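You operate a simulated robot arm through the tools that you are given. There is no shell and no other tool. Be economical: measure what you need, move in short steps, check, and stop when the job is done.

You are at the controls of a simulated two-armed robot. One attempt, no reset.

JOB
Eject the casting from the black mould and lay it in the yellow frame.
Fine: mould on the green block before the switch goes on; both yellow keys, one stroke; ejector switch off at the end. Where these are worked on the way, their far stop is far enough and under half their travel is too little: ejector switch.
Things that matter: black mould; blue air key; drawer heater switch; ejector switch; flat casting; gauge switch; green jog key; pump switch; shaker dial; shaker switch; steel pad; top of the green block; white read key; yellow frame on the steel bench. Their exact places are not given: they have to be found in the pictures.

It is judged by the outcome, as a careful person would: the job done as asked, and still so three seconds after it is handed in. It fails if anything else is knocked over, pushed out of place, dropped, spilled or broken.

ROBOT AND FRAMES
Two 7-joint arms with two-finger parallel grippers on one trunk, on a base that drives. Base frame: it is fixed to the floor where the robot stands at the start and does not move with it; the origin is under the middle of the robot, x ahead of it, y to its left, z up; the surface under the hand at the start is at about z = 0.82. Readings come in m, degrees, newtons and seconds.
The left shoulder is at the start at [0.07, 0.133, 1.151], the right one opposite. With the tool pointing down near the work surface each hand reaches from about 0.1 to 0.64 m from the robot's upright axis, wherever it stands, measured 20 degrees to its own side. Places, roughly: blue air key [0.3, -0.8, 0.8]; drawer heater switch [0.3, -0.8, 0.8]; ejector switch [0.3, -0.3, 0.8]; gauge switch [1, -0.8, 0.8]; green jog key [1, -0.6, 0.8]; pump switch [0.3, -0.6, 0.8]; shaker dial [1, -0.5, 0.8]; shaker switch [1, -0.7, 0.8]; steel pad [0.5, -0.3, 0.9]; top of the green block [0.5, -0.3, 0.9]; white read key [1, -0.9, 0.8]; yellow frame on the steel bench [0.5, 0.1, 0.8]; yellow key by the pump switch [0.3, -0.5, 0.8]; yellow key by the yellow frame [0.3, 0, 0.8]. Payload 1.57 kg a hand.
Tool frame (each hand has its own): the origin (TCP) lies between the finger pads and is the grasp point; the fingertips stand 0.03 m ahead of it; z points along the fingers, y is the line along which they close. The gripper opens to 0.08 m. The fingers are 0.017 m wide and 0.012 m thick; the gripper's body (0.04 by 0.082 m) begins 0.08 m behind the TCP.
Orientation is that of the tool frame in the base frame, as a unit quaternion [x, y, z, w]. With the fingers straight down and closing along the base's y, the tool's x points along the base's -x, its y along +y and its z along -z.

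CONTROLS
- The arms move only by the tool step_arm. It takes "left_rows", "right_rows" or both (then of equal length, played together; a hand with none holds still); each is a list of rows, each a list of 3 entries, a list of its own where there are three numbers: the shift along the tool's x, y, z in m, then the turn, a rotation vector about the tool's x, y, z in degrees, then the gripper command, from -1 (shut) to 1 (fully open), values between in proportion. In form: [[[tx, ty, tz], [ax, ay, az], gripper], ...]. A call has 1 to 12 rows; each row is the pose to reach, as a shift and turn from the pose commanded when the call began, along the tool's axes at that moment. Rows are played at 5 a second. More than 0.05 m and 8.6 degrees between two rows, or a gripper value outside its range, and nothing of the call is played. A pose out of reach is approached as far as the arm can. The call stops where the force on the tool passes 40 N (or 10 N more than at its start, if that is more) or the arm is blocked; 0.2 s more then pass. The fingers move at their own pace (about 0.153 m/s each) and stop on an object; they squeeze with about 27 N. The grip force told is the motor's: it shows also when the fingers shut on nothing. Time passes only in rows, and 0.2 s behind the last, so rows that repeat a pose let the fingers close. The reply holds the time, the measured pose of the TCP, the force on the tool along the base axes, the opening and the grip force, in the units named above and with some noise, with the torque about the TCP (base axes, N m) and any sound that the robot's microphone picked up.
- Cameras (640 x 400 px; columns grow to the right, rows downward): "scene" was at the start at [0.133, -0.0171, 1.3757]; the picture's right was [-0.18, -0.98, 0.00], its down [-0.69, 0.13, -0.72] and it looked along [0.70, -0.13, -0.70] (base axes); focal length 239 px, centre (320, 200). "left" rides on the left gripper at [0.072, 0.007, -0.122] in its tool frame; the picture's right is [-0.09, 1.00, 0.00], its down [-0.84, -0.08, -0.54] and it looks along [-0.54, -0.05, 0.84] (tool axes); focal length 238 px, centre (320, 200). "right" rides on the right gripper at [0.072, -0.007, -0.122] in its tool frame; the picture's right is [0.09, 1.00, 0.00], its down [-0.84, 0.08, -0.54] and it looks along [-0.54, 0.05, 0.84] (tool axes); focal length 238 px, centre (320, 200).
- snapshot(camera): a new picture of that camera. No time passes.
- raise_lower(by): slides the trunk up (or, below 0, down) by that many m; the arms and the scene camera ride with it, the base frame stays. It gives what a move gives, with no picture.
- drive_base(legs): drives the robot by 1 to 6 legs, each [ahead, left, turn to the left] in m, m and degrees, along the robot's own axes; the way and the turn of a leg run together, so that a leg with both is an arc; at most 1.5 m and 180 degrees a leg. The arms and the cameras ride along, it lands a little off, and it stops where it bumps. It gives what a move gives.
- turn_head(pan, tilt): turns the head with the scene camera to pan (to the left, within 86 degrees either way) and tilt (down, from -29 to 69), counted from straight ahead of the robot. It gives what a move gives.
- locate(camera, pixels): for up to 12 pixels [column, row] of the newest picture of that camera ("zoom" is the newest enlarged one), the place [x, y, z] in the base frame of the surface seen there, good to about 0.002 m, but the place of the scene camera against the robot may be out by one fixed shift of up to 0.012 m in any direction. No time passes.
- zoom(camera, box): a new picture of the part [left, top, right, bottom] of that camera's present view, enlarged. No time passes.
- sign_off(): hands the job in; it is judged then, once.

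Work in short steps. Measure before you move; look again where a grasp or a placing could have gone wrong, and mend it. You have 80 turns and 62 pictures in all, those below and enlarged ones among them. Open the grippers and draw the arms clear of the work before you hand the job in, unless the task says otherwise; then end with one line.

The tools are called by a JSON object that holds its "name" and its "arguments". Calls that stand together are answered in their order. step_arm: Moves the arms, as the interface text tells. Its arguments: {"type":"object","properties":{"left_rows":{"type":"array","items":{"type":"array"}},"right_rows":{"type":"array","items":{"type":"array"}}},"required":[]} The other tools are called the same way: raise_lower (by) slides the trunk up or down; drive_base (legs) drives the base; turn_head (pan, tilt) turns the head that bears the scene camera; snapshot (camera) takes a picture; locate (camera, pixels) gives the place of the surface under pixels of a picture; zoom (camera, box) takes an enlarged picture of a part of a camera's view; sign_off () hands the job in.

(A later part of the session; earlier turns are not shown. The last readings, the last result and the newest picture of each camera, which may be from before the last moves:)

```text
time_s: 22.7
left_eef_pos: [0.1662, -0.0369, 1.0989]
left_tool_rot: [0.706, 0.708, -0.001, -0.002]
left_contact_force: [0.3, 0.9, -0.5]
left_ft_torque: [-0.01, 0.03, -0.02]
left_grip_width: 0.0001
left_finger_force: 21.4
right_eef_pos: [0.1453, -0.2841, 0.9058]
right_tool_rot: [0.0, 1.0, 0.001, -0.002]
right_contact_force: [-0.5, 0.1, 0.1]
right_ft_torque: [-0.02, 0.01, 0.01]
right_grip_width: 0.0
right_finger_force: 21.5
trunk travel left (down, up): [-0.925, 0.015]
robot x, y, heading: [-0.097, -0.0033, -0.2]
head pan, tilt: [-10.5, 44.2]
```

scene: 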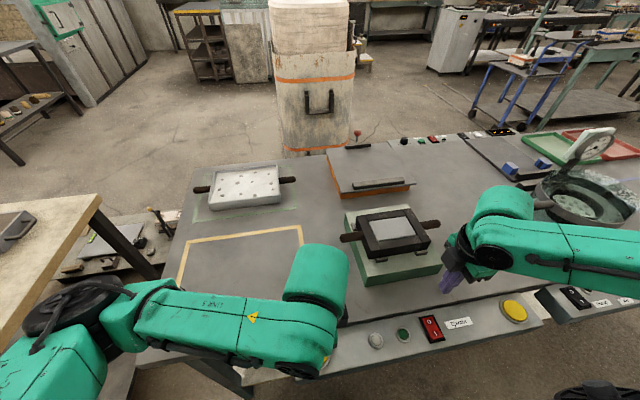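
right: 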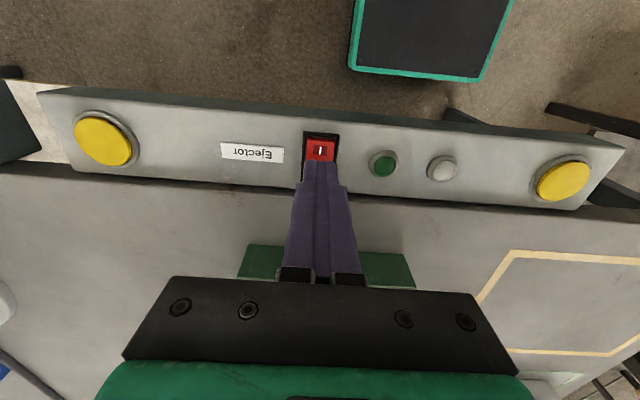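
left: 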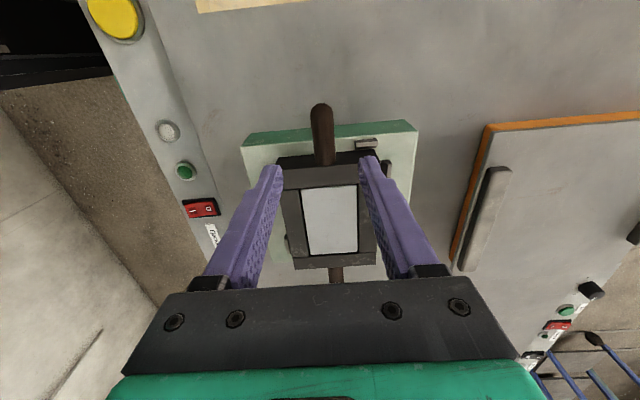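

Bring the right hand over the I half and the left over the left key.

{"name": "step_arm", "arguments": {"left_rows": [[[0, 0.016, 0.025], [0, 0, 0], -1], [[0, 0.032, 0.05], [0, 0, 0], -1], [[0, 0.048, 0.075], [0, 0, 0], -1], [[0, 0.064, 0.1], [0, 0, 0], -1], [[0, 0.08, 0.13], [0, 0, 0], -1], [[-0.001, 0.096, 0.16], [0, 0, 0], -1], [[-0.001, 0.096, 0.2], [0, 0, 0], -1], [[-0.001, 0.096, 0.2], [0, 0, 0], -1]], "right_rows": [[[-0.017, 0.002, 0], [0, 0, 0], -1], [[-0.034, 0.002, 0], [0, 0, 0], -1], [[-0.051, 0.002, 0], [0, 0, 0], -1], [[-0.068, 0.002, 0], [0, 0, 0], -1], [[-0.086, 0.002, 0], [0, 0, 0], -1], [[-0.104, 0.002, 0], [0, 0, 0], -1], [[-0.104, 0.002, 0.02], [0, 0, 0], -1], [[-0.104, 0.002, 0.036], [0, 0, 0], -1]]}}

{"name": "snapshot", "arguments": {"camera": "right"}}

{"name": "snapshot", "arguments": {"camera": "scene"}}

```text
time_s: 24.5
left_eef_pos: [0.2561, -0.0387, 0.9006]
left_tool_rot: [0.707, 0.707, -0.001, 0.001]
left_contact_force: [1.3, 0.1, -0.1]
left_ft_torque: [0.0, 0.0, 0.0]
left_grip_width: 0.0
left_finger_force: 21.5
right_eef_pos: [0.2302, -0.2947, 0.9141]
right_tool_rot: [-0.002, 1.0, 0.001, -0.001]
right_contact_force: [-0.2, 0.1, -0.2]
right_ft_torque: [0.01, 0.0, 0.0]
right_grip_width: 0.0001
right_finger_force: 21.6
right hand out of reach, approached as far as the arm can: row 1, 2, 3, 4, 5, 6, 7, 8
trunk travel left (down, up): [-0.925, 0.015]
robot x, y, heading: [-0.0999, 0.0029, -0.2]
head pan, tilt: [-10.5, 44.2]
```

```text
31 pictures are left
```

right: 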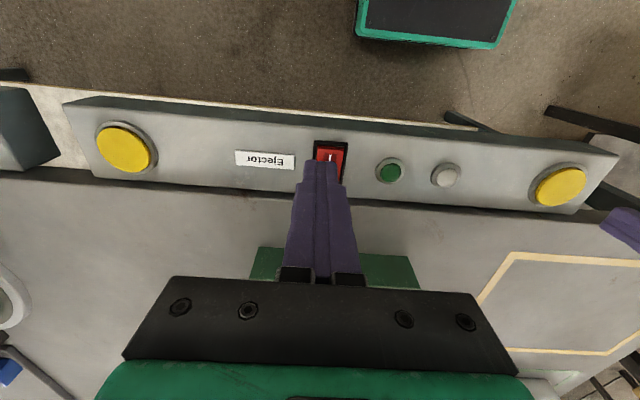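

```text
30 pictures are left
```

scene: 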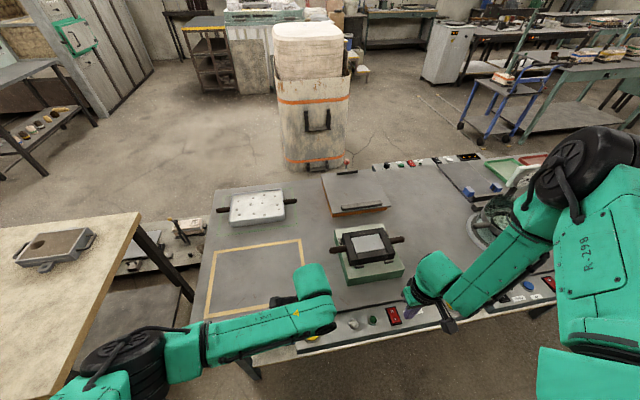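

The right arm is stuck in a folded posture here, but the left moves freely. I'll send the right hand out to the right key and use the left hand for the switch.

{"name": "step_arm", "arguments": {"right_rows": [[[-0.005, -0.031, 0], [0, 0, 0], -1], [[-0.01, -0.062, 0], [0, 0, 0], -1], [[-0.015, -0.093, 0], [0, 0, 0], -1], [[-0.02, -0.124, 0], [0, 0, 0], -1], [[-0.026, -0.155, 0], [0, 0, 0], -1], [[-0.032, -0.186, 0], [0, 0, 0], -1], [[-0.032, -0.186, 0], [0, 0, 0], -1], [[-0.032, -0.186, 0], [0, 0, 0], -1], [[-0.032, -0.186, 0], [0, 0, 0], -1]], "left_rows": [[[0, 0, 0], [0, 0, 0], -1], [[0, 0, 0], [0, 0, 0], -1], [[-0.035, -0.001, 0], [0, 0, 0], -1], [[-0.07, -0.003, 0], [0, 0, 0], -1], [[-0.105, -0.004, 0], [0, 0, 0], -1], [[-0.14, -0.006, 0], [0, 0, 0], -1], [[-0.175, -0.006, 0], [0, 0, 0], -1], [[-0.21, -0.007, 0], [0, 0, 0], -1], [[-0.244, -0.007, 0], [0, 0, 0], -1]]}}

{"name": "snapshot", "arguments": {"camera": "left"}}

{"name": "snapshot", "arguments": {"camera": "right"}}

```text
time_s: 26.1
left_eef_pos: [0.2838, -0.0971, 0.8623]
left_tool_rot: [0.673, 0.738, 0.039, -0.038]
left_contact_force: [0.6, -0.1, -0.1]
left_ft_torque: [-0.02, 0.02, 0.01]
left_grip_width: 0.0
left_finger_force: 21.1
left hand out of reach, approached as far as the arm can: row 7, 8
right_eef_pos: [0.2557, -0.4693, 0.9227]
right_tool_rot: [0.001, 1.0, -0.001, 0.0]
right_contact_force: [-0.2, 0.0, 0.2]
right_ft_torque: [0.0, 0.0, 0.01]
right_grip_width: 0.0003
right_finger_force: 21.1
right hand out of reach, approached as far as the arm can: row 4, 6, 7, 8
trunk travel left (down, up): [-0.925, 0.015]
robot x, y, heading: [-0.0975, -0.0002, 0.1]
head pan, tilt: [-10.5, 44.2]
stopped in row 8 (left hand): the arm was blocked; the commanded pose is now the measured one
```

```text
29 pictures are left
```

left: 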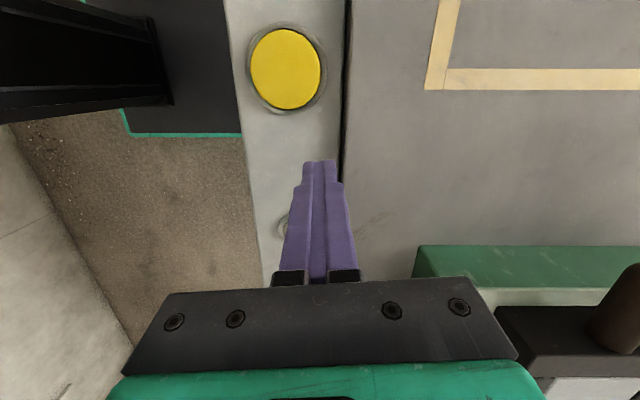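

```text
28 pictures are left
```

right: 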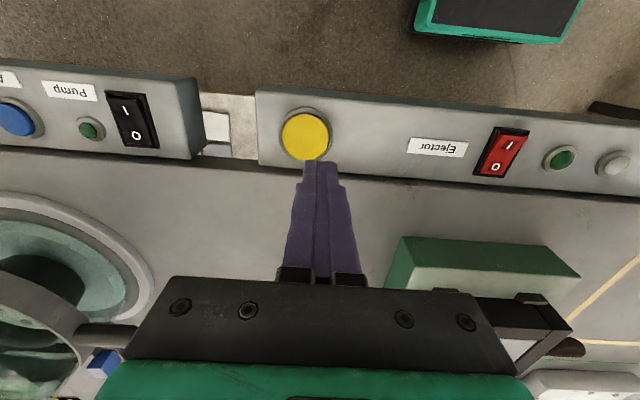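

The left arm also jammed near its limits (tip now at z≈0.83, nothing touched). I'll raise both hands, then reposition the base further back and to the right, centred on the keys.

{"name": "step_arm", "arguments": {"left_rows": [[[0.0, 0, -0.02], [0, 0, 0], -1], [[0.01, 0, -0.05], [0, 0, 0], -1], [[0.03, 0.01, -0.08], [0, 0, 0], -1], [[0.05, 0.02, -0.11], [0, 0, 0], -1], [[0.07, 0.03, -0.14], [0, 0, 0], -1], [[0.09, 0.04, -0.17], [0, 0, 0], -1], [[0.1, 0.05, -0.2], [0, 0, 0], -1]], "right_rows": [[[0, 0, -0.02], [0, 0, 0], -1], [[0, 0, -0.05], [0, 0, 0], -1], [[0, 0, -0.08], [0, 0, 0], -1], [[0, 0.01, -0.11], [0, 0, 0], -1], [[0, 0.02, -0.14], [0, 0, 0], -1], [[0, 0.03, -0.17], [0, 0, 0], -1], [[0, 0.04, -0.18], [0, 0, 0], -1]]}}

```text
time_s: 27.8
left_eef_pos: [0.3223, -0.0197, 1.0728]
left_tool_rot: [0.673, 0.738, 0.037, -0.038]
left_contact_force: [0.4, -0.7, 0.8]
left_ft_torque: [0.02, 0.01, -0.04]
left_grip_width: 0.0002
left_finger_force: 21.3
right_eef_pos: [0.2562, -0.4296, 1.1009]
right_tool_rot: [0.001, 1.0, -0.001, -0.001]
right_contact_force: [0.0, -0.1, -0.2]
right_ft_torque: [0.01, -0.04, 0.04]
right_grip_width: 0.0002
right_finger_force: 21.7
trunk travel left (down, up): [-0.925, 0.015]
robot x, y, heading: [-0.097, 0.0004, -0.0]
head pan, tilt: [-10.5, 44.2]
```

Both hands are high and clear. Drive back 0.12 m, then 0.26 m to the right.

{"name": "drive_base", "arguments": {"legs": [[-0.12, 0, 0], [0, -0.26, 0]]}}

{"name": "snapshot", "arguments": {"camera": "scene"}}

```text
time_s: 30.4
left_eef_pos: [0.1999, -0.2757, 1.0717]
left_tool_rot: [0.673, 0.738, 0.038, -0.037]
left_contact_force: [0.3, -0.2, 0.1]
left_ft_torque: [-0.04, -0.03, -0.01]
left_grip_width: 0.0
left_finger_force: 20.7
right_eef_pos: [0.1346, -0.6844, 1.1026]
right_tool_rot: [0.001, 1.0, -0.002, 0.001]
right_contact_force: [1.1, 1.5, -0.5]
right_ft_torque: [0.03, 0.03, -0.03]
right_grip_width: 0.0001
right_finger_force: 21.0
trunk travel left (down, up): [-0.925, 0.015]
robot x, y, heading: [-0.2214, -0.2578, -0.0]
head pan, tilt: [-10.5, 44.2]
```

```text
27 pictures are left
```

scene: 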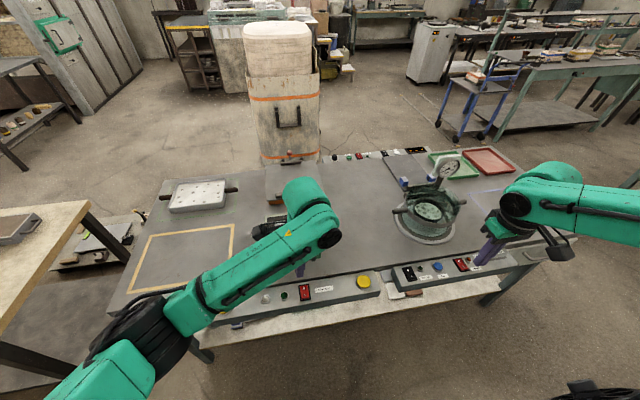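

Well positioned. Lower the trunk 0.15 m (hands stay above 0.9).

{"name": "raise_lower", "arguments": {"by": -0.15}}

```text
time_s: 32.2
left_eef_pos: [0.1999, -0.2769, 0.9217]
left_tool_rot: [0.673, 0.738, 0.037, -0.037]
left_contact_force: [-0.1, -0.2, 0.0]
left_ft_torque: [0.02, -0.01, 0.01]
left_grip_width: 0.0001
left_finger_force: 21.8
right_eef_pos: [0.1355, -0.6874, 0.9517]
right_tool_rot: [0.001, 1.0, 0.0, 0.0]
right_contact_force: [0.9, 0.7, 0.1]
right_ft_torque: [-0.04, 0.02, 0.02]
right_grip_width: 0.0
right_finger_force: 21.4
trunk travel left (down, up): [-0.775, 0.165]
robot x, y, heading: [-0.2188, -0.2571, 0.2]
head pan, tilt: [-10.5, 44.2]
```

Straighten the left hand and bring the right hand above the right key.

{"name": "step_arm", "arguments": {"left_rows": [[[0, 0, 0], [0, -2, 1.8], -1], [[0, 0, 0], [0, -4.1, 3.5], -1], [[0, 0, 0], [0, -6.1, 5.3], -1], [[0, 0, 0], [0, -6.1, 5.3], -1], [[0, 0, 0], [0, -6.1, 5.3], -1], [[0, 0, 0], [0, -6.1, 5.3], -1], [[0, 0, 0], [0, -6.1, 5.3], -1]], "right_rows": [[[-0.02, 0.034, 0], [0, 0, 0], -1], [[-0.042, 0.068, 0], [0, 0, 0], -1], [[-0.063, 0.102, 0], [0, 0, 0], -1], [[-0.084, 0.136, 0], [0, 0, 0], -1], [[-0.105, 0.17, 0.01], [0, 0, 0], -1], [[-0.127, 0.206, 0.03], [0, 0, 0], -1], [[-0.127, 0.206, 0.03], [0, 0, 0], -1]]}}

```text
time_s: 33.8
left_eef_pos: [0.2014, -0.2779, 0.9214]
left_tool_rot: [0.707, 0.707, 0.0, 0.0]
left_contact_force: [0.0, -0.3, 0.5]
left_ft_torque: [0.02, 0.01, 0.02]
left_grip_width: 0.0001
left_finger_force: 21.2
right_eef_pos: [0.26, -0.4835, 0.9234]
right_tool_rot: [0.001, 1.0, -0.001, 0.0]
right_contact_force: [0.1, 0.3, 0.0]
right_ft_torque: [0.03, 0.01, 0.01]
right_grip_width: 0.0
right_finger_force: 21.2
trunk travel left (down, up): [-0.775, 0.165]
robot x, y, heading: [-0.2145, -0.2557, 0.1]
head pan, tilt: [-10.5, 44.2]
```

Reach is fine now. Bring the left fingertips just above the I half.

{"name": "step_arm", "arguments": {"left_rows": [[[-0.003, 0.025, 0], [0, 0, 0], -1], [[-0.005, 0.049, 0.02], [0, 0, 0], -1], [[-0.005, 0.049, 0.045], [0, 0, 0], -1], [[-0.005, 0.049, 0.0565], [0, 0, 0], -1], [[-0.005, 0.049, 0.0565], [0, 0, 0], -1]]}}

{"name": "snapshot", "arguments": {"camera": "left"}}

{"name": "snapshot", "arguments": {"camera": "right"}}

```text
time_s: 35.0
left_eef_pos: [0.2517, -0.2821, 0.8644]
left_tool_rot: [0.707, 0.707, 0.0, 0.0]
left_contact_force: [0.5, -1.0, -0.5]
left_ft_torque: [0.01, 0.0, -0.01]
left_grip_width: 0.0
left_finger_force: 21.3
right_eef_pos: [0.2602, -0.4822, 0.9225]
right_tool_rot: [0.001, 1.0, 0.001, 0.0]
right_contact_force: [-0.4, 0.0, -0.3]
right_ft_torque: [0.05, -0.02, -0.02]
right_grip_width: 0.0001
right_finger_force: 21.3
trunk travel left (down, up): [-0.775, 0.165]
robot x, y, heading: [-0.2229, -0.2567, 0.2]
head pan, tilt: [-10.5, 44.2]
```

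```text
26 pictures are left
```

left: 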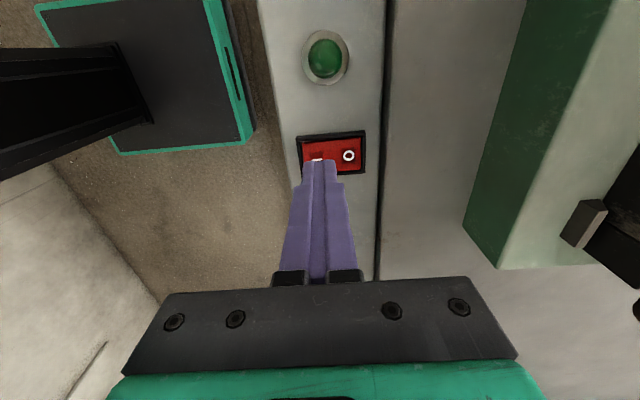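

```text
25 pictures are left
```

right: 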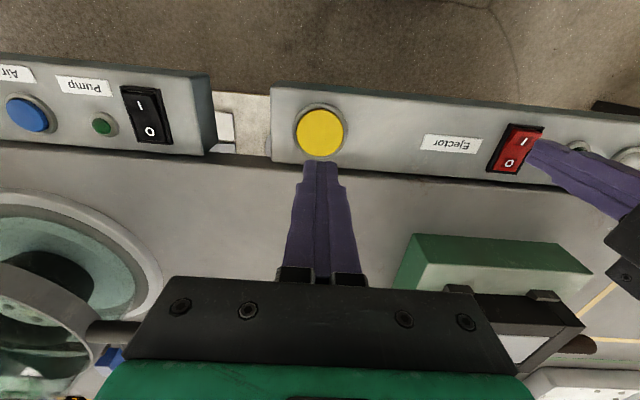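

Projected landing point (319,158) is on the I half. Press down in small steps.

{"name": "step_arm", "arguments": {"left_rows": [[[0, 0, 0.01], [0, 0, 0], -1], [[0, 0, 0.014], [0, 0, 0], -1], [[0, 0, 0.017], [0, 0, 0], -1], [[0, 0, 0.019], [0, 0, 0], -1], [[0, 0, 0.021], [0, 0, 0], -1], [[0, 0, 0.0225], [0, 0, 0], -1]]}}

{"name": "zoom", "arguments": {"camera": "right", "box": [460, 100, 580, 190]}}

```text
time_s: 36.4
left_eef_pos: [0.2488, -0.2814, 0.8461]
left_tool_rot: [0.707, 0.707, 0.002, 0.003]
left_contact_force: [3.0, 0.4, 19.1]
left_ft_torque: [0.02, -0.27, 0.01]
left_grip_width: 0.0
left_finger_force: 21.1
right_eef_pos: [0.2584, -0.4819, 0.9235]
right_tool_rot: [0.001, 1.0, 0.0, 0.002]
right_contact_force: [0.9, 0.1, 0.1]
right_ft_torque: [0.02, -0.01, -0.03]
right_grip_width: 0.0
right_finger_force: 21.2
trunk travel left (down, up): [-0.775, 0.165]
robot x, y, heading: [-0.2194, -0.2599, 0.0]
head pan, tilt: [-10.5, 44.2]
```

```text
4.44 times, centred on (520, 145) of right
```

zoom: 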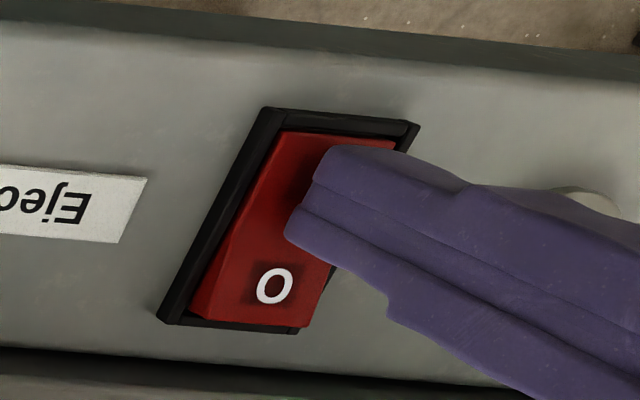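

The O half has tipped up. Push slightly more to the stop, then lift off.

{"name": "step_arm", "arguments": {"left_rows": [[[0, 0, 0.0015], [0, 0, 0], -1], [[0, 0, 0.003], [0, 0, 0], -1], [[0, 0, -0.02], [0, 0, 0], -1], [[0, 0, -0.06], [0, 0, 0], -1]]}}

{"name": "zoom", "arguments": {"camera": "right", "box": [460, 100, 580, 190]}}

```text
time_s: 37.0
left_eef_pos: [0.2489, -0.2823, 0.8458]
left_tool_rot: [0.707, 0.707, 0.004, 0.005]
left_contact_force: [-7.6, 5.7, 15.8]
left_ft_torque: [0.18, 0.07, 0.06]
left_grip_width: 0.0001
left_finger_force: 20.8
right_eef_pos: [0.2582, -0.481, 0.9253]
right_tool_rot: [0.0, 1.0, -0.001, 0.002]
right_contact_force: [-0.6, -0.6, 0.9]
right_ft_torque: [-0.02, -0.03, 0.01]
right_grip_width: 0.0002
right_finger_force: 21.5
trunk travel left (down, up): [-0.775, 0.165]
robot x, y, heading: [-0.221, -0.2556, 0.2]
head pan, tilt: [-10.5, 44.2]
stopped in row 2 (left hand): the force on the tool passed its limit at 42 N (the readings are from after the stop); the commanded pose is now the measured one
```

```text
4.44 times, centred on (520, 145) of right
```

zoom: 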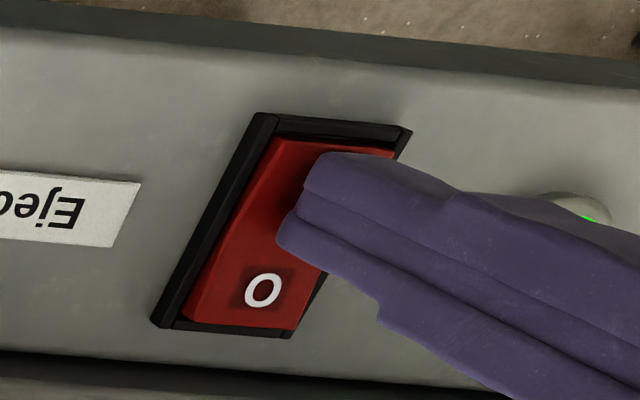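

The green lamp is now lit: ejector is on. Lift the left hand and carry it above the left yellow key.

{"name": "step_arm", "arguments": {"left_rows": [[[0, 0, -0.03], [0, 0, 0], -1], [[0, 0, -0.0765], [0, 0, 0], -1], [[0.04, 0.002, -0.0765], [0, 0, 0], -1], [[0.08, 0.004, -0.0765], [0, 0, 0], -1], [[0.12, 0.006, -0.0765], [0, 0, 0], -1], [[0.16, 0.008, -0.0765], [0, 0, 0], -1], [[0.2, 0.01, -0.0765], [0, 0, 0], -1], [[0.2435, 0.012, -0.0765], [0, 0, 0], -1], [[0.2435, 0.012, -0.0765], [0, 0, 0], -1]]}}

{"name": "snapshot", "arguments": {"camera": "left"}}

{"name": "snapshot", "arguments": {"camera": "right"}}

```text
time_s: 39.0
left_eef_pos: [0.2638, -0.0414, 0.9172]
left_tool_rot: [0.707, 0.707, 0.004, 0.004]
left_contact_force: [0.6, 0.1, 1.0]
left_ft_torque: [0.0, -0.02, 0.0]
left_grip_width: 0.0
left_finger_force: 21.1
right_eef_pos: [0.2614, -0.4833, 0.9222]
right_tool_rot: [0.0, 1.0, 0.0, 0.0]
right_contact_force: [0.0, -1.4, 0.0]
right_ft_torque: [-0.01, -0.05, -0.02]
right_grip_width: 0.0001
right_finger_force: 21.6
trunk travel left (down, up): [-0.775, 0.165]
robot x, y, heading: [-0.2199, -0.2581, 0.0]
head pan, tilt: [-10.5, 44.2]
```

```text
22 pictures are left
```

left: 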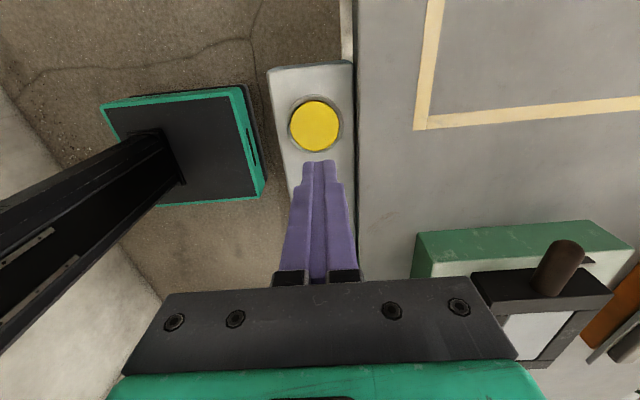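

```text
21 pictures are left
```

right: 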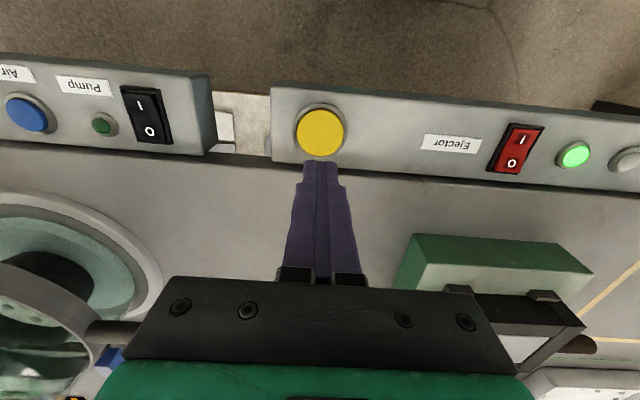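

Both lit and positioned. Verify key centres from these views.

{"name": "locate", "arguments": {"camera": "left", "pixels": [[315, 126], [296, 126], [334, 126]]}}

{"name": "locate", "arguments": {"camera": "right", "pixels": [[320, 132], [300, 132], [340, 132], [574, 155]]}}

```text
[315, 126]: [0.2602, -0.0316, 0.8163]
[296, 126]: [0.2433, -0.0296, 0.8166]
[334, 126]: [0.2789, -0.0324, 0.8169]
```

```text
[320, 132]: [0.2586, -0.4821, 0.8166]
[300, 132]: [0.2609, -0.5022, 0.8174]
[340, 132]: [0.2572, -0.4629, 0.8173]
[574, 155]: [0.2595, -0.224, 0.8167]
```

Descend both to about 6 mm above the keys.

{"name": "step_arm", "arguments": {"left_rows": [[[0.002, 0, 0.03], [0, 0, 0], -1], [[0.004, -0.001, 0.055], [0, 0, 0], -1], [[0.004, -0.001, 0.065], [0, 0, 0], -1], [[0.004, -0.001, 0.065], [0, 0, 0], -1]], "right_rows": [[[0, 0, 0.03], [0, 0, 0], -1], [[0, 0, 0.06], [0, 0, 0], -1], [[0, 0, 0.0705], [0, 0, 0], -1], [[0, 0, 0.0705], [0, 0, 0], -1]]}}

```text
time_s: 40.0
left_eef_pos: [0.263, -0.0367, 0.8543]
left_tool_rot: [0.707, 0.707, 0.003, 0.003]
left_contact_force: [-0.2, 0.1, 0.4]
left_ft_torque: [0.02, 0.03, 0.03]
left_grip_width: 0.0
left_finger_force: 21.1
right_eef_pos: [0.2612, -0.4831, 0.852]
right_tool_rot: [0.0, 1.0, 0.0, 0.0]
right_contact_force: [0.2, 0.1, -0.8]
right_ft_torque: [-0.02, -0.01, 0.0]
right_grip_width: 0.0
right_finger_force: 21.0
trunk travel left (down, up): [-0.775, 0.165]
robot x, y, heading: [-0.2227, -0.2583, 0.0]
head pan, tilt: [-10.5, 44.2]
```

Press both keys together in one stroke, hold, and release.

{"name": "step_arm", "arguments": {"left_rows": [[[0, 0, 0.006], [0, 0, 0], -1], [[0, 0, 0.0115], [0, 0, 0], -1], [[0, 0, 0.0125], [0, 0, 0], -1], [[0, 0, 0.0125], [0, 0, 0], -1], [[0, 0, 0.0125], [0, 0, 0], -1]], "right_rows": [[[0, 0, 0.005], [0, 0, 0], -1], [[0, 0, 0.0105], [0, 0, 0], -1], [[0, 0, 0.0115], [0, 0, 0], -1], [[0, 0, 0.0115], [0, 0, 0], -1], [[0, 0, 0.0115], [0, 0, 0], -1]]}}

{"name": "snapshot", "arguments": {"camera": "scene"}}

```text
time_s: 41.2
left_eef_pos: [0.2622, -0.0359, 0.8428]
left_tool_rot: [0.706, 0.708, 0.003, 0.004]
left_contact_force: [2.9, -3.5, 8.1]
left_ft_torque: [-0.1, -0.07, -0.03]
left_grip_width: 0.0002
left_finger_force: 21.1
right_eef_pos: [0.2608, -0.4839, 0.8416]
right_tool_rot: [0.001, 1.0, 0.0, 0.001]
right_contact_force: [5.4, 1.4, 11.6]
right_ft_torque: [0.04, -0.16, -0.03]
right_grip_width: 0.0001
right_finger_force: 21.3
trunk travel left (down, up): [-0.775, 0.165]
robot x, y, heading: [-0.2213, -0.258, 0.4]
head pan, tilt: [-10.5, 44.2]
heard: click, click
```

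```text
20 pictures are left
```

scene: 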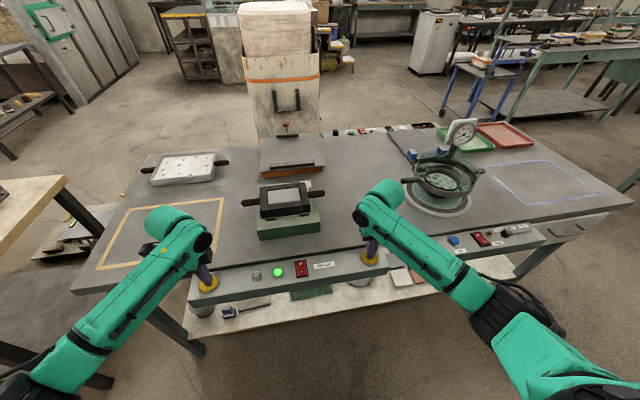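

Two clicks heard. Zoom to see whether the casting has risen.

{"name": "zoom", "arguments": {"camera": "scene", "box": [230, 160, 350, 250]}}

```text
4.44 times, centred on (290, 205) of scene
```

zoom: 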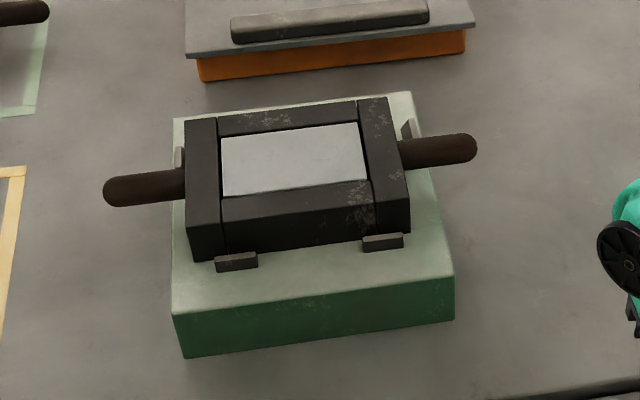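

{"name": "locate", "arguments": {"camera": "zoom", "pixels": [[225, 141], [355, 127], [362, 176], [230, 192], [295, 160], [203, 160], [385, 150], [290, 208], [290, 117], [300, 285]]}}

```text
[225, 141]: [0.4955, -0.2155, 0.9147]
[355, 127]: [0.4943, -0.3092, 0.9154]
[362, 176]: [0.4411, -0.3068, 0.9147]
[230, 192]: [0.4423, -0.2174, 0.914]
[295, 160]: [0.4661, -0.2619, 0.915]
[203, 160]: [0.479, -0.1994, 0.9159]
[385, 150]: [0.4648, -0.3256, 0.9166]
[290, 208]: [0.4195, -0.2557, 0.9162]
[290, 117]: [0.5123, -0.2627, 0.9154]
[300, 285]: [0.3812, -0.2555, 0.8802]
```

Not risen yet; keep both keys held a little longer, and look again.

{"name": "step_arm", "arguments": {"left_rows": [[[0, 0, 0], [0, 0, 0], -1], [[0, 0, 0], [0, 0, 0], -1], [[0, 0, 0], [0, 0, 0], -1], [[0, 0, 0], [0, 0, 0], -1], [[0, 0, 0], [0, 0, 0], -1], [[0, 0, 0], [0, 0, 0], -1]], "right_rows": [[[0, 0, 0], [0, 0, 0], -1], [[0, 0, 0], [0, 0, 0], -1], [[0, 0, 0], [0, 0, 0], -1], [[0, 0, 0], [0, 0, 0], -1], [[0, 0, 0], [0, 0, 0], -1], [[0, 0, 0], [0, 0, 0], -1]]}}

{"name": "zoom", "arguments": {"camera": "scene", "box": [170, 160, 410, 310]}}

```text
time_s: 42.6
left_eef_pos: [0.2609, -0.0357, 0.8425]
left_tool_rot: [0.707, 0.707, 0.004, 0.004]
left_contact_force: [4.0, -2.1, 10.1]
left_ft_torque: [-0.08, -0.08, 0.0]
left_grip_width: 0.0
left_finger_force: 21.4
right_eef_pos: [0.2587, -0.4819, 0.8431]
right_tool_rot: [0.001, 1.0, -0.001, 0.0]
right_contact_force: [4.8, 0.8, 12.3]
right_ft_torque: [0.02, -0.16, 0.02]
right_grip_width: 0.0
right_finger_force: 20.8
trunk travel left (down, up): [-0.775, 0.165]
robot x, y, heading: [-0.2237, -0.2557, -0.0]
head pan, tilt: [-10.5, 44.2]
```

```text
2.67 times, centred on (290, 235) of scene
```

zoom: 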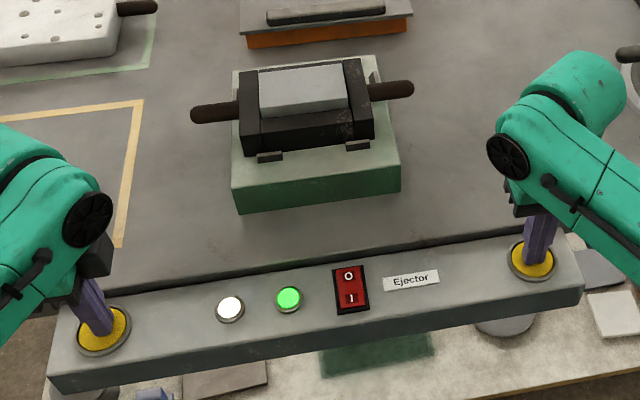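

The casting is up and the white lamp is lit. Release both keys together and look again.

{"name": "step_arm", "arguments": {"left_rows": [[[0, 0, 0], [0, 0, 0], -1], [[0, 0, 0], [0, 0, 0], -1], [[0, 0, -0.02], [0, 0, 0], -1], [[0, 0, -0.06], [0, 0, 0], -1], [[0, 0, -0.09], [0, 0, 0], -1]], "right_rows": [[[0, 0, 0], [0, 0, 0], -1], [[0, 0, 0], [0, 0, 0], -1], [[0, 0, -0.02], [0, 0, 0], -1], [[0, 0, -0.06], [0, 0, 0], -1], [[0, 0, -0.09], [0, 0, 0], -1]]}}

{"name": "zoom", "arguments": {"camera": "scene", "box": [210, 160, 370, 280]}}

```text
time_s: 43.8
left_eef_pos: [0.2606, -0.0363, 0.9305]
left_tool_rot: [0.707, 0.707, 0.002, 0.003]
left_contact_force: [-0.5, -0.4, 0.7]
left_ft_torque: [0.02, -0.02, -0.01]
left_grip_width: 0.0002
left_finger_force: 21.8
right_eef_pos: [0.2598, -0.4833, 0.9306]
right_tool_rot: [0.001, 1.0, 0.0, -0.001]
right_contact_force: [0.3, 0.2, 0.4]
right_ft_torque: [-0.01, 0.0, 0.0]
right_grip_width: 0.0001
right_finger_force: 21.4
trunk travel left (down, up): [-0.775, 0.165]
robot x, y, heading: [-0.2217, -0.2575, 0.1]
head pan, tilt: [-10.5, 44.2]
heard: click
```

```text
3.33 times, centred on (290, 220) of scene
```

zoom: 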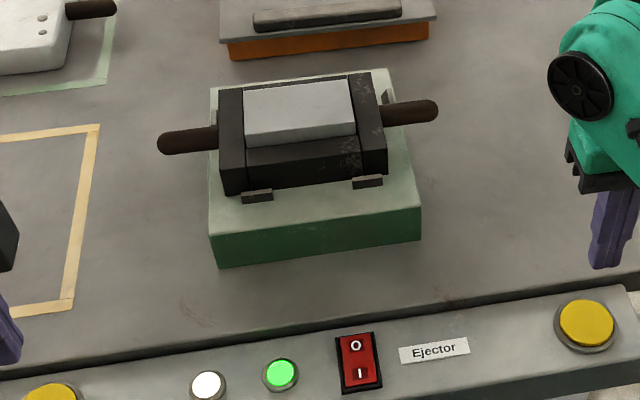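

It stays up after release. Measure the raised casting.

{"name": "locate", "arguments": {"camera": "zoom", "pixels": [[247, 93], [348, 82], [353, 119], [250, 132], [300, 106], [300, 135], [232, 120], [370, 110], [300, 158]]}}

```text
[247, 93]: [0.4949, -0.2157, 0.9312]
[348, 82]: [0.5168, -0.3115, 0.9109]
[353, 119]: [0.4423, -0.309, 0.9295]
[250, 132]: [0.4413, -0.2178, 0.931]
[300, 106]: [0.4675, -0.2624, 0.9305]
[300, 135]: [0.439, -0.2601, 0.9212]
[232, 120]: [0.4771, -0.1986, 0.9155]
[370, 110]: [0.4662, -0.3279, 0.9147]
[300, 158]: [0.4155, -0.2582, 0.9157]
```

Casting top at true z≈0.920, centre (0.4685,-0.263), 57 mm in x. Raise both hands, then drive 0.2 m forward so the left hand can reach it.

{"name": "step_arm", "arguments": {"left_rows": [[[0, 0, -0.04], [0, 0, 0], -1], [[0, 0, -0.08], [0, 0, 0], -1], [[0, 0, -0.12], [0, 0, 0], -1]], "right_rows": [[[0, 0, -0.04], [0, 0, 0], -1], [[0, 0, -0.08], [0, 0, 0], -1], [[0, 0, -0.12], [0, 0, 0], -1]]}}

{"name": "drive_base", "arguments": {"legs": [[0.19, 0, 0]]}}

```text
time_s: 44.6
left_eef_pos: [0.26, -0.0341, 1.0512]
left_tool_rot: [0.707, 0.707, 0.003, 0.004]
left_contact_force: [0.3, 0.0, -0.1]
left_ft_torque: [0.02, -0.04, -0.03]
left_grip_width: 0.0002
left_finger_force: 21.7
right_eef_pos: [0.2604, -0.4814, 1.0509]
right_tool_rot: [0.001, 1.0, -0.001, 0.0]
right_contact_force: [0.0, -0.1, 1.0]
right_ft_torque: [0.02, -0.01, -0.01]
right_grip_width: 0.0
right_finger_force: 20.9
trunk travel left (down, up): [-0.775, 0.165]
robot x, y, heading: [-0.2178, -0.2552, 0.2]
head pan, tilt: [-10.5, 44.2]
```

```text
time_s: 46.1
left_eef_pos: [0.4507, -0.0325, 1.0506]
left_tool_rot: [0.706, 0.708, 0.003, 0.004]
left_contact_force: [-0.8, -0.4, 0.0]
left_ft_torque: [0.0, 0.03, 0.0]
left_grip_width: 0.0001
left_finger_force: 21.2
right_eef_pos: [0.4514, -0.4791, 1.0517]
right_tool_rot: [-0.001, 1.0, 0.0, 0.001]
right_contact_force: [0.9, 0.2, -0.1]
right_ft_torque: [0.0, 0.02, -0.04]
right_grip_width: 0.0
right_finger_force: 21.4
trunk travel left (down, up): [-0.775, 0.165]
robot x, y, heading: [-0.0284, -0.2548, 0.6]
head pan, tilt: [-10.5, 44.2]
```

Move the open left hand above the casting.

{"name": "step_arm", "arguments": {"left_rows": [[[-0.038, 0.003, 0], [0, 0, 0], 1], [[-0.077, 0.006, 0], [0, 0, 0], 1], [[-0.115, 0.009, 0], [0, 0, 0], 1], [[-0.154, 0.012, 0], [0, 0, 0], 1], [[-0.192, 0.015, 0.02], [0, 0, 0], 1], [[-0.2305, 0.018, 0.05], [0, 0, 0], 1], [[-0.2305, 0.018, 0.05], [0, 0, 0], 1]]}}

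{"name": "snapshot", "arguments": {"camera": "left"}}

```text
time_s: 47.7
left_eef_pos: [0.4693, -0.2631, 1.0015]
left_tool_rot: [0.706, 0.709, 0.003, 0.003]
left_contact_force: [0.2, 0.1, -0.1]
left_ft_torque: [-0.02, 0.03, 0.0]
left_grip_width: 0.0799
left_finger_force: 0.0
right_eef_pos: [0.4527, -0.4787, 1.051]
right_tool_rot: [-0.002, 1.0, -0.001, 0.001]
right_contact_force: [-0.5, -0.8, -0.5]
right_ft_torque: [-0.01, 0.0, 0.0]
right_grip_width: 0.0
right_finger_force: 21.5
trunk travel left (down, up): [-0.775, 0.165]
robot x, y, heading: [-0.0286, -0.2561, 0.4]
head pan, tilt: [-10.5, 44.2]
```

```text
16 pictures are left
```

left: 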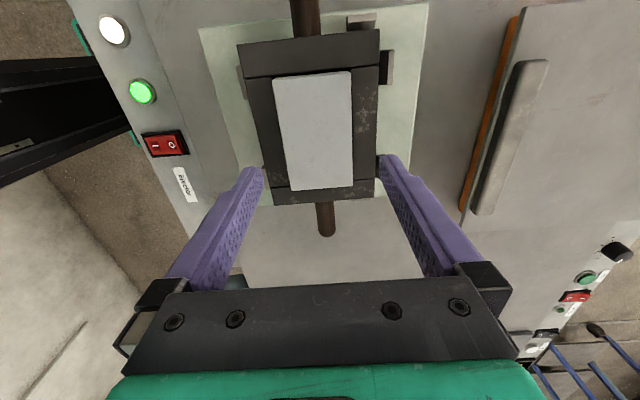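

{"name": "locate", "arguments": {"camera": "left", "pixels": [[276, 80], [347, 74], [290, 187], [349, 186], [315, 130], [260, 130], [366, 120]]}}

```text
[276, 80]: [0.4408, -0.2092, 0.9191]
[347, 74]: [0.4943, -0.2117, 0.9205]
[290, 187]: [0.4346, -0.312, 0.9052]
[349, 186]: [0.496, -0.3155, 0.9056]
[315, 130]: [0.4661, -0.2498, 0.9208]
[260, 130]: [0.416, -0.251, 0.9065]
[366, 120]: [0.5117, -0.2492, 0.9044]
```

Casting top 0.9205, mould rim 0.905. Descend to TCP ≈0.939 (tips ~4 mm above the rim) and close.

{"name": "step_arm", "arguments": {"left_rows": [[[0, -0.001, 0.03], [0, 0, 0], 1], [[0, -0.001, 0.05], [0, 0, 0], 1], [[0, -0.001, 0.0615], [0, 0, 0], 1], [[0, -0.001, 0.0615], [0, 0, 0], 1], [[0, -0.001, 0.0615], [0, 0, 0], -1], [[0, -0.001, 0.0615], [0, 0, 0], -1], [[0, -0.001, 0.0615], [0, 0, 0], -1], [[0, -0.001, 0.0615], [0, 0, 0], -1]]}}

{"name": "snapshot", "arguments": {"camera": "left"}}

```text
time_s: 49.5
left_eef_pos: [0.4699, -0.2634, 0.9388]
left_tool_rot: [0.706, 0.708, 0.003, 0.004]
left_contact_force: [-1.6, -0.3, 0.2]
left_ft_torque: [-0.06, 0.07, -0.07]
left_grip_width: 0.0607
left_finger_force: 27.2
right_eef_pos: [0.4525, -0.4801, 1.0503]
right_tool_rot: [-0.001, 1.0, 0.0, 0.0]
right_contact_force: [-0.2, 0.3, 0.1]
right_ft_torque: [0.01, -0.04, -0.02]
right_grip_width: 0.0001
right_finger_force: 21.2
trunk travel left (down, up): [-0.775, 0.165]
robot x, y, heading: [-0.0278, -0.2555, 0.1]
head pan, tilt: [-10.5, 44.2]
```

```text
15 pictures are left
```

left: 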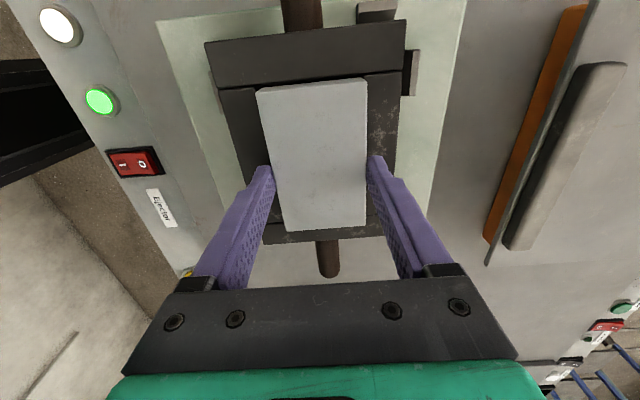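

Gripped (0.061 m). Lift gently.

{"name": "step_arm", "arguments": {"left_rows": [[[0, 0, -0.01], [0, 0, 0], -1], [[0, 0, -0.02], [0, 0, 0], -1], [[0, 0, -0.035], [0, 0, 0], -1], [[0, 0, -0.055], [0, 0, 0], -1], [[0, 0, -0.08], [0, 0, 0], -1], [[0, 0, -0.08], [0, 0, 0], -1]]}}

{"name": "snapshot", "arguments": {"camera": "scene"}}

```text
time_s: 50.9
left_eef_pos: [0.4707, -0.2631, 1.0203]
left_tool_rot: [0.706, 0.709, 0.003, 0.004]
left_contact_force: [-0.6, 0.2, -3.8]
left_ft_torque: [0.0, 0.02, -0.01]
left_grip_width: 0.0604
left_finger_force: 26.8
right_eef_pos: [0.4531, -0.479, 1.0491]
right_tool_rot: [-0.001, 1.0, -0.001, 0.0]
right_contact_force: [-0.1, 0.3, -0.5]
right_ft_torque: [-0.04, 0.0, 0.0]
right_grip_width: 0.0002
right_finger_force: 21.2
trunk travel left (down, up): [-0.775, 0.165]
robot x, y, heading: [-0.0288, -0.2554, 0.4]
head pan, tilt: [-10.5, 44.2]
```

```text
14 pictures are left
```

scene: 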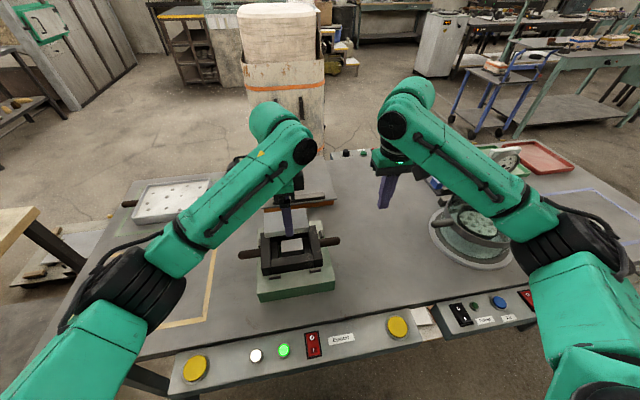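

Casting is held and clear (≈4 N). Carry it +0.373 m in y to above the middle of the frame.

{"name": "step_arm", "arguments": {"left_rows": [[[0.0373, 0, 0], [0, 0, 0], -1], [[0.0746, -0.001, 0], [0, 0, 0], -1], [[0.1119, -0.001, 0], [0, 0, 0], -1], [[0.1492, -0.002, 0], [0, 0, 0], -1], [[0.1865, -0.002, 0], [0, 0, 0], -1], [[0.2238, -0.003, 0.01], [0, 0, 0], -1], [[0.2611, -0.003, 0.03], [0, 0, 0], -1], [[0.2984, -0.004, 0.05], [0, 0, 0], -1], [[0.3357, -0.004, 0.07], [0, 0, 0], -1], [[0.373, -0.005, 0.09], [0, 0, 0], -1], [[0.373, -0.005, 0.1], [0, 0, 0], -1]]}}

{"name": "snapshot", "arguments": {"camera": "left"}}

{"name": "snapshot", "arguments": {"camera": "scene"}}

```text
time_s: 53.3
left_eef_pos: [0.4642, 0.1099, 0.9179]
left_tool_rot: [0.706, 0.709, 0.003, 0.003]
left_contact_force: [-0.4, -0.1, -3.6]
left_ft_torque: [-0.01, -0.02, 0.0]
left_grip_width: 0.0606
left_finger_force: 26.2
right_eef_pos: [0.4529, -0.4796, 1.0503]
right_tool_rot: [0.0, 1.0, -0.001, 0.0]
right_contact_force: [-0.4, -0.3, 0.6]
right_ft_torque: [0.0, 0.05, -0.01]
right_grip_width: 0.0
right_finger_force: 21.5
trunk travel left (down, up): [-0.775, 0.165]
robot x, y, heading: [-0.0297, -0.2558, 0.2]
head pan, tilt: [-10.5, 44.2]
```

```text
13 pictures are left
```

left: 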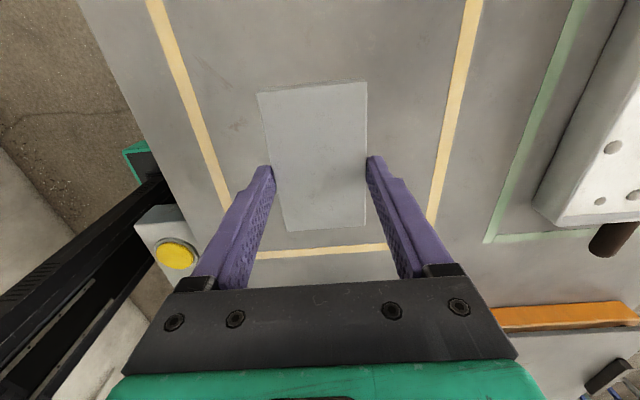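

```text
12 pictures are left
```

scene: 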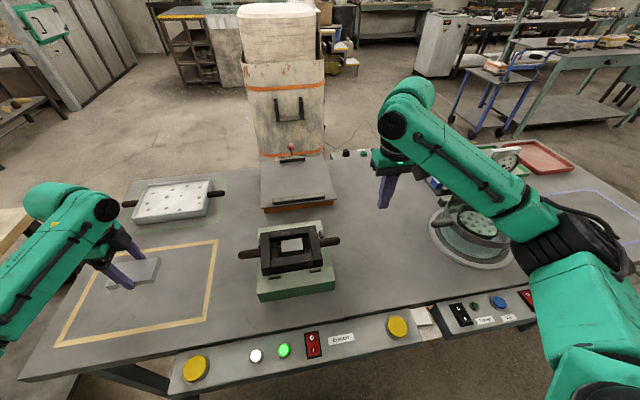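

Casting is inside the frame. Zoom to measure its thickness before lowering.

{"name": "zoom", "arguments": {"camera": "scene", "box": [80, 230, 200, 310]}}

```text
5.00 times, centred on (140, 270) of scene
```

zoom: 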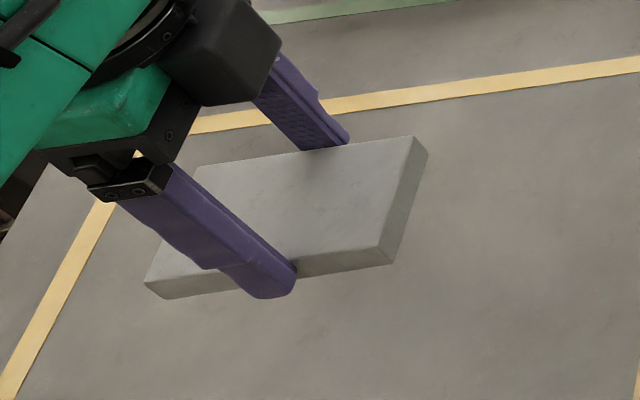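

{"name": "locate", "arguments": {"camera": "zoom", "pixels": [[385, 244], [387, 262], [340, 255], [340, 273], [300, 200], [450, 300]]}}

```text
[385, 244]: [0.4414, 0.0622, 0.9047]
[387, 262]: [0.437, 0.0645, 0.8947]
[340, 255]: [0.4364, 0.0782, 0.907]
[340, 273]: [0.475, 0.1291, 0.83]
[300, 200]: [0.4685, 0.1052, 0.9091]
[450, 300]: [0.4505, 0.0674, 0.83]
```

Thickness ≈14 mm, so bottom is ~0.065 m above the bench. Lower with fine last steps.

{"name": "step_arm", "arguments": {"left_rows": [[[0, 0, 0.02], [0, 0, 0], -1], [[0, 0, 0.04], [0, 0, 0], -1], [[0, 0, 0.053], [0, 0, 0], -1], [[0, 0, 0.058], [0, 0, 0], -1], [[0, 0, 0.061], [0, 0, 0], -1], [[0, 0, 0.0635], [0, 0, 0], -1], [[0, 0, 0.0635], [0, 0, 0], -1]]}}

{"name": "zoom", "arguments": {"camera": "scene", "box": [80, 240, 200, 320]}}

```text
time_s: 54.9
left_eef_pos: [0.4656, 0.1097, 0.8559]
left_tool_rot: [0.706, 0.708, 0.003, 0.004]
left_contact_force: [-0.4, -1.0, -1.8]
left_ft_torque: [0.09, 0.06, -0.02]
left_grip_width: 0.0607
left_finger_force: 26.5
right_eef_pos: [0.4531, -0.4789, 1.0507]
right_tool_rot: [-0.001, 1.0, -0.001, 0.0]
right_contact_force: [-0.7, -0.2, -0.4]
right_ft_torque: [0.0, 0.01, 0.01]
right_grip_width: 0.0001
right_finger_force: 21.6
trunk travel left (down, up): [-0.775, 0.165]
robot x, y, heading: [-0.0338, -0.2546, -0.1]
head pan, tilt: [-10.5, 44.2]
```

```text
5.00 times, centred on (140, 280) of scene
```

zoom: 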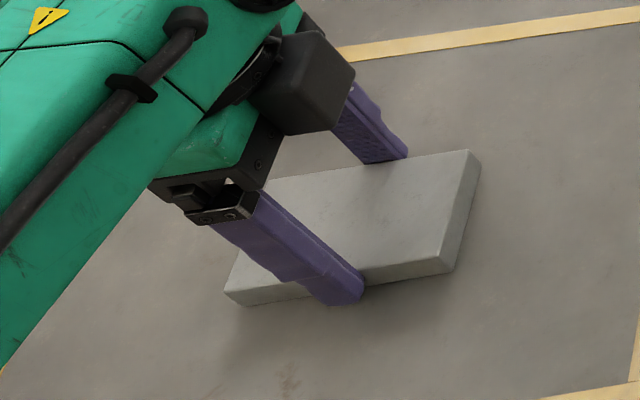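

Force has dropped to -1.8 N: it's touching down. Ease 1.5 mm further, open, and rise.

{"name": "step_arm", "arguments": {"left_rows": [[[0, 0, 0.0015], [0, 0, 0], -1], [[0, 0, 0.0015], [0, 0, 0], -1], [[0, 0, 0.001], [0, 0, 0], 1], [[0, 0, 0.0], [0, 0, 0], 1], [[0, 0, 0], [0, 0, 0], 1], [[0, 0, -0.03], [0, 0, 0], 1], [[0, 0, -0.07], [0, 0, 0], 1], [[0, 0, -0.11], [0, 0, 0], 1], [[0, 0, -0.15], [0, 0, 0], 1]]}}

{"name": "snapshot", "arguments": {"camera": "left"}}

```text
time_s: 56.9
left_eef_pos: [0.4642, 0.1099, 1.0051]
left_tool_rot: [0.705, 0.709, 0.003, 0.003]
left_contact_force: [-0.7, 0.4, 0.1]
left_ft_torque: [0.01, -0.03, 0.0]
left_grip_width: 0.0801
left_finger_force: 0.1
right_eef_pos: [0.452, -0.4787, 1.05]
right_tool_rot: [-0.001, 1.0, 0.0, 0.0]
right_contact_force: [-1.1, 0.1, -0.1]
right_ft_torque: [0.04, 0.02, 0.03]
right_grip_width: 0.0
right_finger_force: 21.2
trunk travel left (down, up): [-0.775, 0.165]
robot x, y, heading: [-0.031, -0.2518, 0.5]
head pan, tilt: [-10.5, 44.2]
```

```text
9 pictures are left
```

left: 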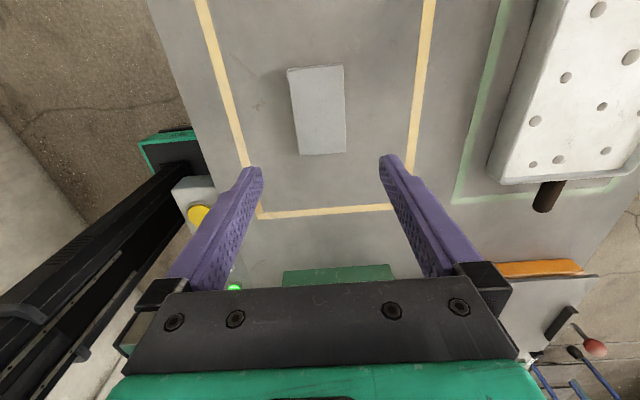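

The casting lies flat in the frame. Now back the base up again for the switch.

{"name": "drive_base", "arguments": {"legs": [[-0.19, 0, 0]]}}

```text
time_s: 58.5
left_eef_pos: [0.275, 0.1076, 1.0038]
left_tool_rot: [0.708, 0.706, 0.002, 0.003]
left_contact_force: [0.2, -0.2, -0.1]
left_ft_torque: [0.0, 0.02, -0.03]
left_grip_width: 0.0799
left_finger_force: 0.0
right_eef_pos: [0.2598, -0.4822, 1.0485]
right_tool_rot: [0.0, 1.0, -0.001, -0.001]
right_contact_force: [0.4, -0.6, 0.3]
right_ft_torque: [0.01, 0.02, 0.0]
right_grip_width: 0.0001
right_finger_force: 21.2
trunk travel left (down, up): [-0.775, 0.165]
robot x, y, heading: [-0.2264, -0.2585, -0.1]
head pan, tilt: [-10.5, 44.2]
```

Move the closed left hand to above the O half at (0.273,-0.2825).

{"name": "step_arm", "arguments": {"left_rows": [[[-0.039, 0, 0], [0, 0, 0], -1], [[-0.078, 0, 0], [0, 0, 0], -1], [[-0.117, 0, 0], [0, 0, 0], -1], [[-0.156, -0.001, 0], [0, 0, 0], -1], [[-0.195, -0.001, 0], [0, 0, 0], -1], [[-0.234, -0.001, 0], [0, 0, 0], -1], [[-0.273, -0.001, 0.02], [0, 0, 0], -1], [[-0.312, -0.002, 0.05], [0, 0, 0], -1], [[-0.351, -0.002, 0.08], [0, 0, 0], -1], [[-0.39, -0.002, 0.11], [0, 0, 0], -1], [[-0.39, -0.002, 0.137], [0, 0, 0], -1], [[-0.39, -0.002, 0.137], [0, 0, 0], -1]]}}

{"name": "snapshot", "arguments": {"camera": "left"}}

```text
time_s: 61.1
left_eef_pos: [0.2683, -0.2829, 0.8686]
left_tool_rot: [0.708, 0.706, 0.003, 0.003]
left_contact_force: [0.4, 1.2, 0.3]
left_ft_torque: [-0.03, -0.01, 0.01]
left_grip_width: 0.0
left_finger_force: 21.0
right_eef_pos: [0.2584, -0.4814, 1.0498]
right_tool_rot: [0.001, 1.0, -0.001, 0.0]
right_contact_force: [-1.0, 0.0, 0.4]
right_ft_torque: [0.0, 0.01, 0.03]
right_grip_width: 0.0002
right_finger_force: 21.3
trunk travel left (down, up): [-0.775, 0.165]
robot x, y, heading: [-0.2219, -0.2551, 0.0]
head pan, tilt: [-10.5, 44.2]
```

```text
8 pictures are left
```

left: 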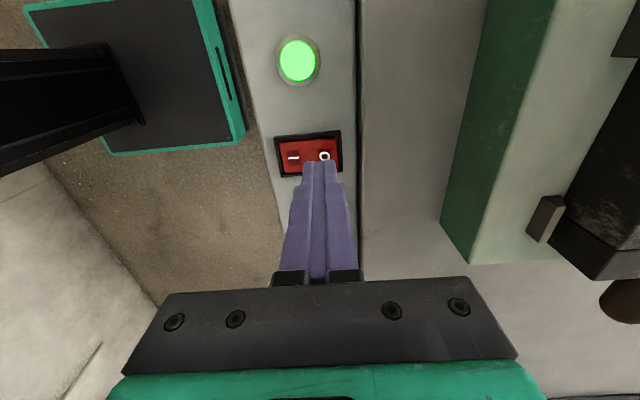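

Landing point (319,158) is slightly left of the O half centre (324); shift 4 mm and press.

{"name": "step_arm", "arguments": {"left_rows": [[[0, 0.004, 0.008], [0, 0, 0], -1], [[0, 0.004, 0.014], [0, 0, 0], -1], [[0, 0.004, 0.018], [0, 0, 0], -1], [[0, 0.004, 0.021], [0, 0, 0], -1], [[0, 0.004, 0.023], [0, 0, 0], -1], [[0, 0.004, 0.025], [0, 0, 0], -1], [[0, 0.004, 0.027], [0, 0, 0], -1], [[0, 0.004, 0.0285], [0, 0, 0], -1]]}}

{"name": "zoom", "arguments": {"camera": "left", "box": [240, 20, 400, 200]}}

```text
time_s: 63.0
left_eef_pos: [0.2743, -0.2828, 0.8466]
left_tool_rot: [0.708, 0.706, 0.007, 0.01]
left_contact_force: [-6.9, 3.9, 15.6]
left_ft_torque: [0.17, 0.39, -0.04]
left_grip_width: 0.0
left_finger_force: 21.2
right_eef_pos: [0.2549, -0.4802, 1.0525]
right_tool_rot: [0.0, 1.0, -0.001, 0.002]
right_contact_force: [0.8, 0.2, -0.3]
right_ft_torque: [0.02, -0.03, -0.02]
right_grip_width: 0.0002
right_finger_force: 21.7
trunk travel left (down, up): [-0.775, 0.165]
robot x, y, heading: [-0.2238, -0.2602, 0.2]
head pan, tilt: [-10.5, 44.2]
stopped in row 8 (left hand): the force on the tool passed its limit at 41 N (the readings are from after the stop); the commanded pose is now the measured one
```

```text
2.22 times, centred on (320, 110) of left
```

zoom: 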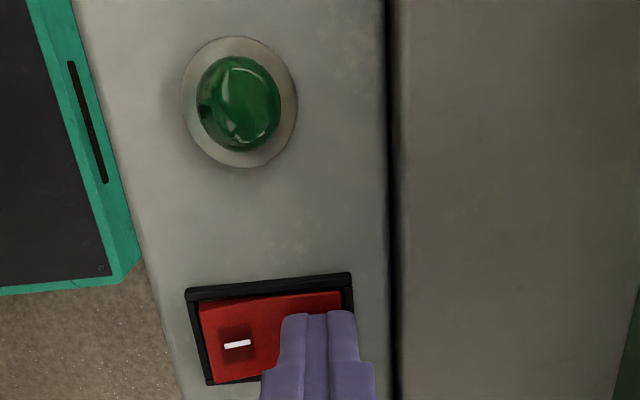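

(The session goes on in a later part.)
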